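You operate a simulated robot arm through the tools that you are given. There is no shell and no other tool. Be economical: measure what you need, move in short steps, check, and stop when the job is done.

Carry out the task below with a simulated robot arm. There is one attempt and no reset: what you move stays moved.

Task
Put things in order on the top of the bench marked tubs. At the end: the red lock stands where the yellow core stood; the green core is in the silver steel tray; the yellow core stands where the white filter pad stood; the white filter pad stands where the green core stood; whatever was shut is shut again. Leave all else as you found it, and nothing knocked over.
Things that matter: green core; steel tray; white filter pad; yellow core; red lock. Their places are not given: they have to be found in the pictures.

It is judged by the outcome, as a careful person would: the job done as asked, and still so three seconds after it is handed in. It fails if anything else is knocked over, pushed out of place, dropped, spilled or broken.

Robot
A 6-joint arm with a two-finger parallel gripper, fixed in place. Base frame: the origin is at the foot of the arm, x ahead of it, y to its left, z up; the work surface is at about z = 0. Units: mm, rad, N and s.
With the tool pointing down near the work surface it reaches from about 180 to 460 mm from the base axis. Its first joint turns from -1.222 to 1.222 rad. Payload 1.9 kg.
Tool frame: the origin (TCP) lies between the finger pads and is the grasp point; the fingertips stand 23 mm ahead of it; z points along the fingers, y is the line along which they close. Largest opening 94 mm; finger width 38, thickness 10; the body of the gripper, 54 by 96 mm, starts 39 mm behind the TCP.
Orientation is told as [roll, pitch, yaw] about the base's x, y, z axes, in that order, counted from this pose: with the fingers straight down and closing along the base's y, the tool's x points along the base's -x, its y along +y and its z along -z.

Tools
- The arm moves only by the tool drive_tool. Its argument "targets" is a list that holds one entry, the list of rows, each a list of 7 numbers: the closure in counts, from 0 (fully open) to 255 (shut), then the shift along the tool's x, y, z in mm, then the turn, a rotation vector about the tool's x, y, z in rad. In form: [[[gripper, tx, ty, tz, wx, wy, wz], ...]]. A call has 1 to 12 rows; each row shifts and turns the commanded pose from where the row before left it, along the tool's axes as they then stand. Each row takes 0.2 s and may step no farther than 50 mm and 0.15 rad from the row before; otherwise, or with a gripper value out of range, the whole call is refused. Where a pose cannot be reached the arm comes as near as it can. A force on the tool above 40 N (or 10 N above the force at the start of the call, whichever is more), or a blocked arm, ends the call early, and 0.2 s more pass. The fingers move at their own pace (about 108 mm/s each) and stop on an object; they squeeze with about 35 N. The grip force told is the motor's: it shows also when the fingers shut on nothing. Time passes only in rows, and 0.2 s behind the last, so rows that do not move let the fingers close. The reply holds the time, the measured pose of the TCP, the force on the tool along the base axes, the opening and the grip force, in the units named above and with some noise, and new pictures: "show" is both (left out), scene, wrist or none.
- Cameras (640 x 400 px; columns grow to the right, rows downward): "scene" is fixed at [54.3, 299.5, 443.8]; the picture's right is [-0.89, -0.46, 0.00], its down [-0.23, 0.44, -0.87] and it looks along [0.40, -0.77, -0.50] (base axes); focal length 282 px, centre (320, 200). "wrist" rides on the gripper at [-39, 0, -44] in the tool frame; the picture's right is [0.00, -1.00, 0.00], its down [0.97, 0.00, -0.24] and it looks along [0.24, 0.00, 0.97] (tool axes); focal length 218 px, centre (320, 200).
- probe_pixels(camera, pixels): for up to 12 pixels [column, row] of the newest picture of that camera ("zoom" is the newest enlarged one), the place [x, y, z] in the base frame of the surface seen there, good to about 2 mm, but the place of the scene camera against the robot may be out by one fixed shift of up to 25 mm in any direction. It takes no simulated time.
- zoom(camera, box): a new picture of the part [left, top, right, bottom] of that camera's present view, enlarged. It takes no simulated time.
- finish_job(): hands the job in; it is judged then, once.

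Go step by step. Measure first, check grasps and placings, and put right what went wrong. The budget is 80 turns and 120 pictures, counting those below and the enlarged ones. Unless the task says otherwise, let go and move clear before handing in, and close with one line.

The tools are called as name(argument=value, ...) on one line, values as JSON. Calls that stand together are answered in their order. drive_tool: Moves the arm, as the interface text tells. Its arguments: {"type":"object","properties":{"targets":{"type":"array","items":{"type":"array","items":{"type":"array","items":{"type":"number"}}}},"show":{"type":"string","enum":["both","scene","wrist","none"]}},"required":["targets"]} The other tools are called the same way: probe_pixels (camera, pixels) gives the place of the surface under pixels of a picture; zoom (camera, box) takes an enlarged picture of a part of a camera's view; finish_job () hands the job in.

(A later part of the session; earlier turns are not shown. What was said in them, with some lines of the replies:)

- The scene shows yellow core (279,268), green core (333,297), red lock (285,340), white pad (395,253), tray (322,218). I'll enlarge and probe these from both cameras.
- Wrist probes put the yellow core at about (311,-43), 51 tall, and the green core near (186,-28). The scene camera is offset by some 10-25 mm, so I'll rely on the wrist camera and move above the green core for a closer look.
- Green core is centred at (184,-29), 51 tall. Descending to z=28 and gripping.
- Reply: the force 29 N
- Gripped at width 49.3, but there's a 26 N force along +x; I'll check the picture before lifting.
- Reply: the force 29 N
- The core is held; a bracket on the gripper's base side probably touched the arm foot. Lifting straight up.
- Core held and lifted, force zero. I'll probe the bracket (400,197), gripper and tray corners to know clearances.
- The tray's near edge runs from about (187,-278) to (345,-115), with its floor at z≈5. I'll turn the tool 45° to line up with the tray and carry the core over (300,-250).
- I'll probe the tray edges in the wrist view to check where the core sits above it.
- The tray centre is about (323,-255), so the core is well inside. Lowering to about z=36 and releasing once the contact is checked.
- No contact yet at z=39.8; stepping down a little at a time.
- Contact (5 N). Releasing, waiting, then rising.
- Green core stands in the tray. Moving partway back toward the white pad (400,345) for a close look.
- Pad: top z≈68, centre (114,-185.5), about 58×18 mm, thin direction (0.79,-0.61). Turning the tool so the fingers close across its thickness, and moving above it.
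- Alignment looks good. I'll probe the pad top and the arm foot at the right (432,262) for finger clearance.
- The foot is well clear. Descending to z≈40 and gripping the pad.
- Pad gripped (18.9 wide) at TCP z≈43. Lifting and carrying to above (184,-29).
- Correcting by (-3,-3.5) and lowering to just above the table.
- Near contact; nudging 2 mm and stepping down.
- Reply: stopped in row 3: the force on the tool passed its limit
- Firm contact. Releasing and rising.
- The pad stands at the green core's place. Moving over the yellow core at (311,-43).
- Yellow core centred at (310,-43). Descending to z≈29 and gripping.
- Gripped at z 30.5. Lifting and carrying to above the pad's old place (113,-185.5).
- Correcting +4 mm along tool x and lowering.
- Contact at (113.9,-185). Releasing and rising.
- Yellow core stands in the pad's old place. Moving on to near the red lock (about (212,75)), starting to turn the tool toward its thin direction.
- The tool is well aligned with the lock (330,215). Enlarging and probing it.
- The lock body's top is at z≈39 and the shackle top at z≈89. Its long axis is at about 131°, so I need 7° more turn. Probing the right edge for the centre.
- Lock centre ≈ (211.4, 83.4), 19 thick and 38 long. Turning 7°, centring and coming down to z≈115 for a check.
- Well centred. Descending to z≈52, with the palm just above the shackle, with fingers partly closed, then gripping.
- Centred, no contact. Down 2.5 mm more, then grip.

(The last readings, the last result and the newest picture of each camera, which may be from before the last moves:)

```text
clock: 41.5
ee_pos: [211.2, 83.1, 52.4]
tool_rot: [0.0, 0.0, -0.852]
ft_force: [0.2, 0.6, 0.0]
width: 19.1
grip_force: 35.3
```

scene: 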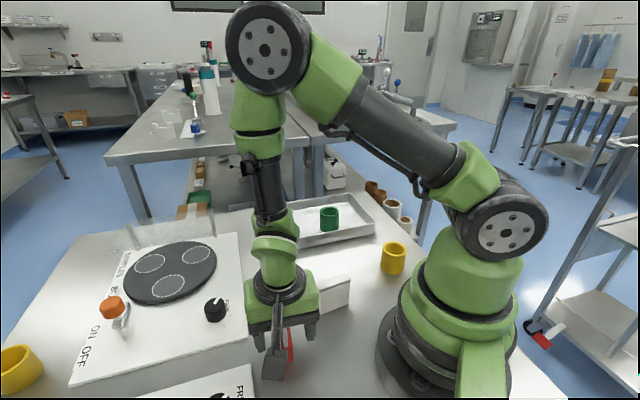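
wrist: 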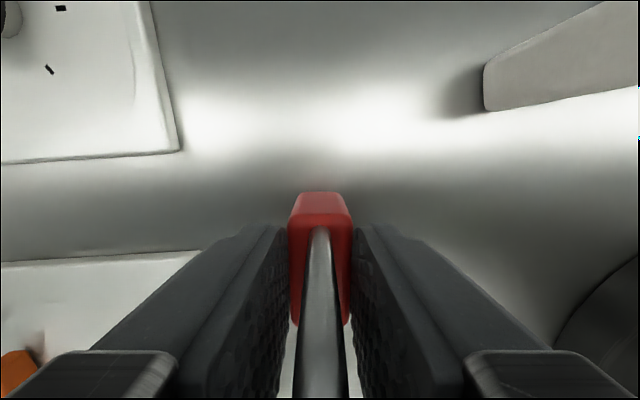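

Gripped the body (19.1). Lifting slowly.

drive_tool(targets=[[[255, 0, 0, -8, 0, 0, 0], [255, 0, 0, -15, 0, 0, 0], [255, 0, 0, -25, 0, 0, 0], [255, 0, 0, -30, 0, 0, 0], [255, 0, 0, 0, 0, 0, 0]]])

```text
clock: 42.7
ee_pos: [212.0, 82.7, 131.5]
tool_rot: [0.001, 0.0, -0.85]
ft_force: [0.1, -0.5, -1.3]
width: 19.0
grip_force: 35.2
```

scene: 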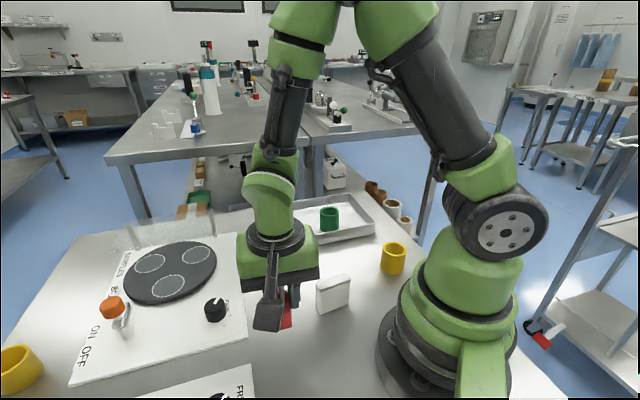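
wrist: 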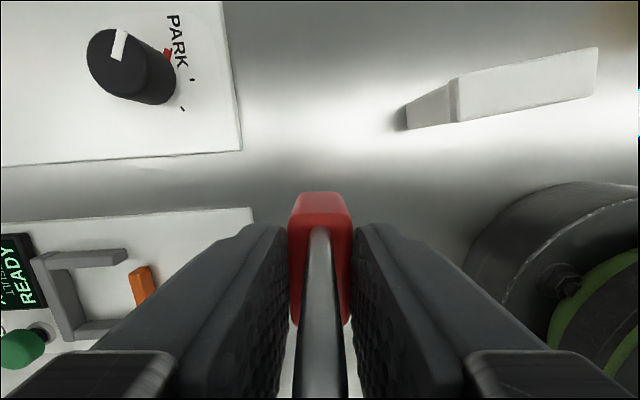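

Held steadily. Carrying to above (310,-43.5).

drive_tool(targets=[[[255, -30, -2, 0, 0, 0, 0], [255, -40, -2.5, 0, 0, 0, 0], [255, -40, -2.5, 0, 0, 0, 0], [255, -30, -2, 0, 0, 0, 0], [255, -19.5, -0.7, 0, 0, 0, 0], [255, 0, 0, 0, 0, 0, 0], [255, 0, 0, 0, 0, 0, 0]]])

```text
clock: 44.3
ee_pos: [307.5, -42.5, 130.8]
tool_rot: [0.001, 0.001, -0.85]
ft_force: [-0.5, 0.0, -0.4]
width: 18.9
grip_force: 34.3
```

scene: 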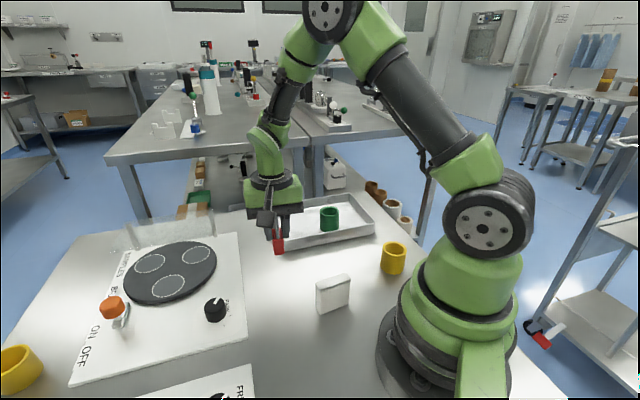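
wrist: 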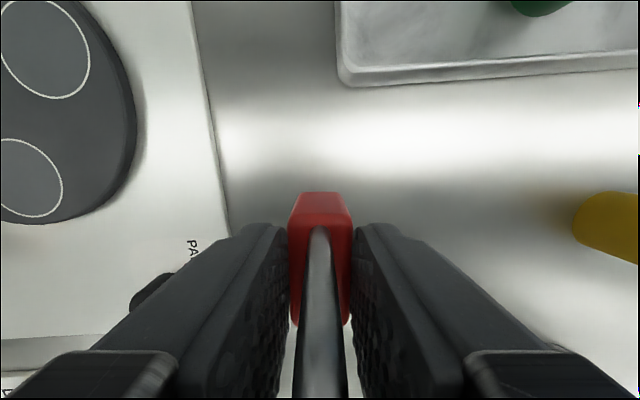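

Nudging (+2.5,-1) and lowering.

drive_tool(targets=[[[255, -2.4, 1.2, 25, 0, 0, 0], [255, 0, 0, 28, 0, 0, 0], [255, 0, 0, 16, 0, 0, 0], [255, 0, 0, 5, 0, 0, 0], [255, 0, 0, 0, 0, 0, 0]]], show="none")

```text
clock: 45.5
ee_pos: [312.0, -44.6, 55.0]
tool_rot: [0.0, -0.001, -0.85]
ft_force: [0.4, 0.2, -0.5]
width: 19.0
grip_force: 34.4
```

drive_tool(targets=[[[255, 1, -0.7, 1, 0, 0, 0], [255, 0, 0, 0.8, 0, 0, 0], [255, 0, 0, 0, 0, 0, 0]]], show="none")

```text
clock: 46.3
ee_pos: [309.0, -44.3, 54.3]
tool_rot: [0.001, 0.0, -0.85]
ft_force: [0.1, -0.6, 0.5]
width: 18.9
grip_force: 35.3
```

drive_tool(targets=[[[255, 0, 0, 0.8, 0, 0, 0], [255, 0, 0, 0.8, 0, 0, 0], [255, 0, 0, 0, 0, 0, 0]]], show="none")

```text
clock: 47.1
ee_pos: [310.7, -43.5, 53.0]
tool_rot: [0.0, 0.0, -0.85]
ft_force: [-0.4, -0.1, -0.1]
width: 19.1
grip_force: 34.7
```

drive_tool(targets=[[[255, 0, 0, 0.6, 0, 0, 0], [255, 0, 0, 0.6, 0, 0, 0], [255, 0, 0, 0, 0, 0, 0]]], show="none")

```text
clock: 47.9
ee_pos: [310.8, -43.5, 51.8]
tool_rot: [-0.001, -0.002, -0.851]
ft_force: [0.1, -1.6, 7.2]
width: 19.3
grip_force: 34.8
```

Contact (7 N) at (310.8,-43.5). Releasing and rising straight up.

drive_tool(targets=[[[180, 0, 0, -0.4, 0, 0, 0], [100, 0, 0, 0, 0, 0, 0], [80, 0, 0, 0, 0, 0, 0], [80, 0, 0, -20, 0, 0, 0], [80, 0, 0, -35, 0, 0, 0], [80, 0, 0, -40, 0, 0, 0], [80, 0, 0, -40, 0, 0, 0], [0, 0, 0, 0, 0, 0, 0]]])

```text
clock: 49.7
ee_pos: [307.5, -43.0, 186.8]
tool_rot: [0.0, 0.0, -0.852]
ft_force: [-0.6, -0.5, 0.4]
width: 94.1
grip_force: 0.1
```

scene: 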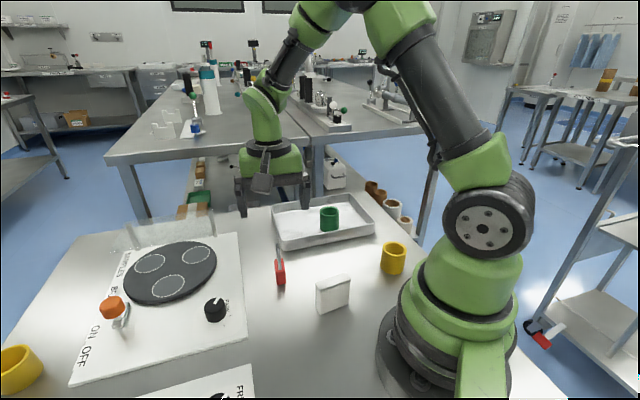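
wrist: 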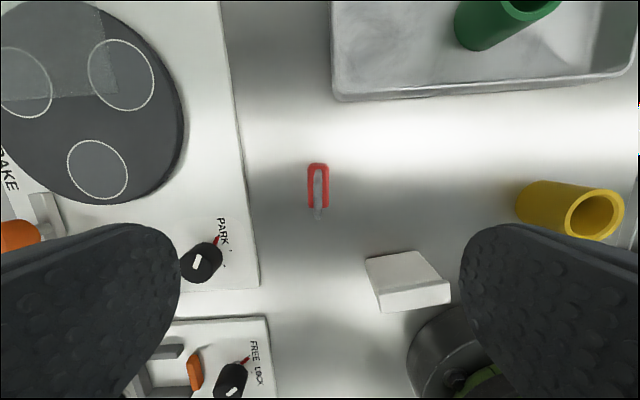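

All four are standing in place and nothing else seems disturbed. A quick probe confirms the final positions.

probe_pixels(camera="wrist", pixels=[[311, 172], [311, 202], [327, 202], [327, 172], [367, 260], [448, 285], [380, 308], [572, 215], [612, 214]])

zoom(camera="scene", box=[220, 180, 440, 320])

```text
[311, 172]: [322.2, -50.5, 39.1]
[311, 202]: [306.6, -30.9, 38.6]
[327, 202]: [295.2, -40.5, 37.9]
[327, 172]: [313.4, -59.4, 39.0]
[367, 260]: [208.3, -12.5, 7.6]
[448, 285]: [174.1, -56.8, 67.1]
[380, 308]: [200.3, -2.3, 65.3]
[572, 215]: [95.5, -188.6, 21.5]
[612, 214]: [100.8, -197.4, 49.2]
```

```text
2.86 times, centred on (330, 250) of scene
```

zoom: 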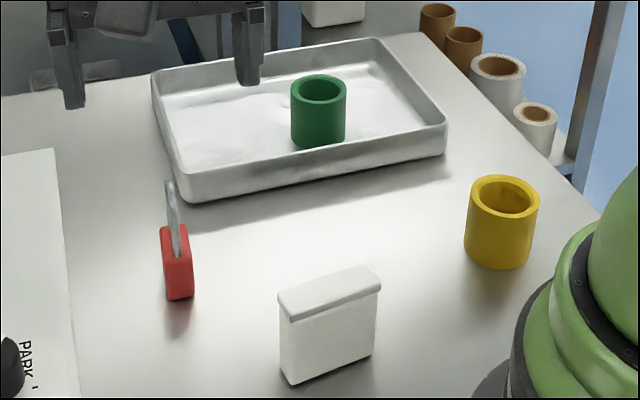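

The lock centre reads about (309,-45), the pad and the yellow core are upright in their places, and the green core is in the tray. The gripper is clear, so I'm handing in.

finish_job()

```text
The job is handed in.
```

The job is handed in: the green core is in the steel tray, and the white pad, yellow core and red lock each stand upright in the places you named. I opened nothing, so nothing needed shutting, and the last pictures show nothing else moved or knocked over.
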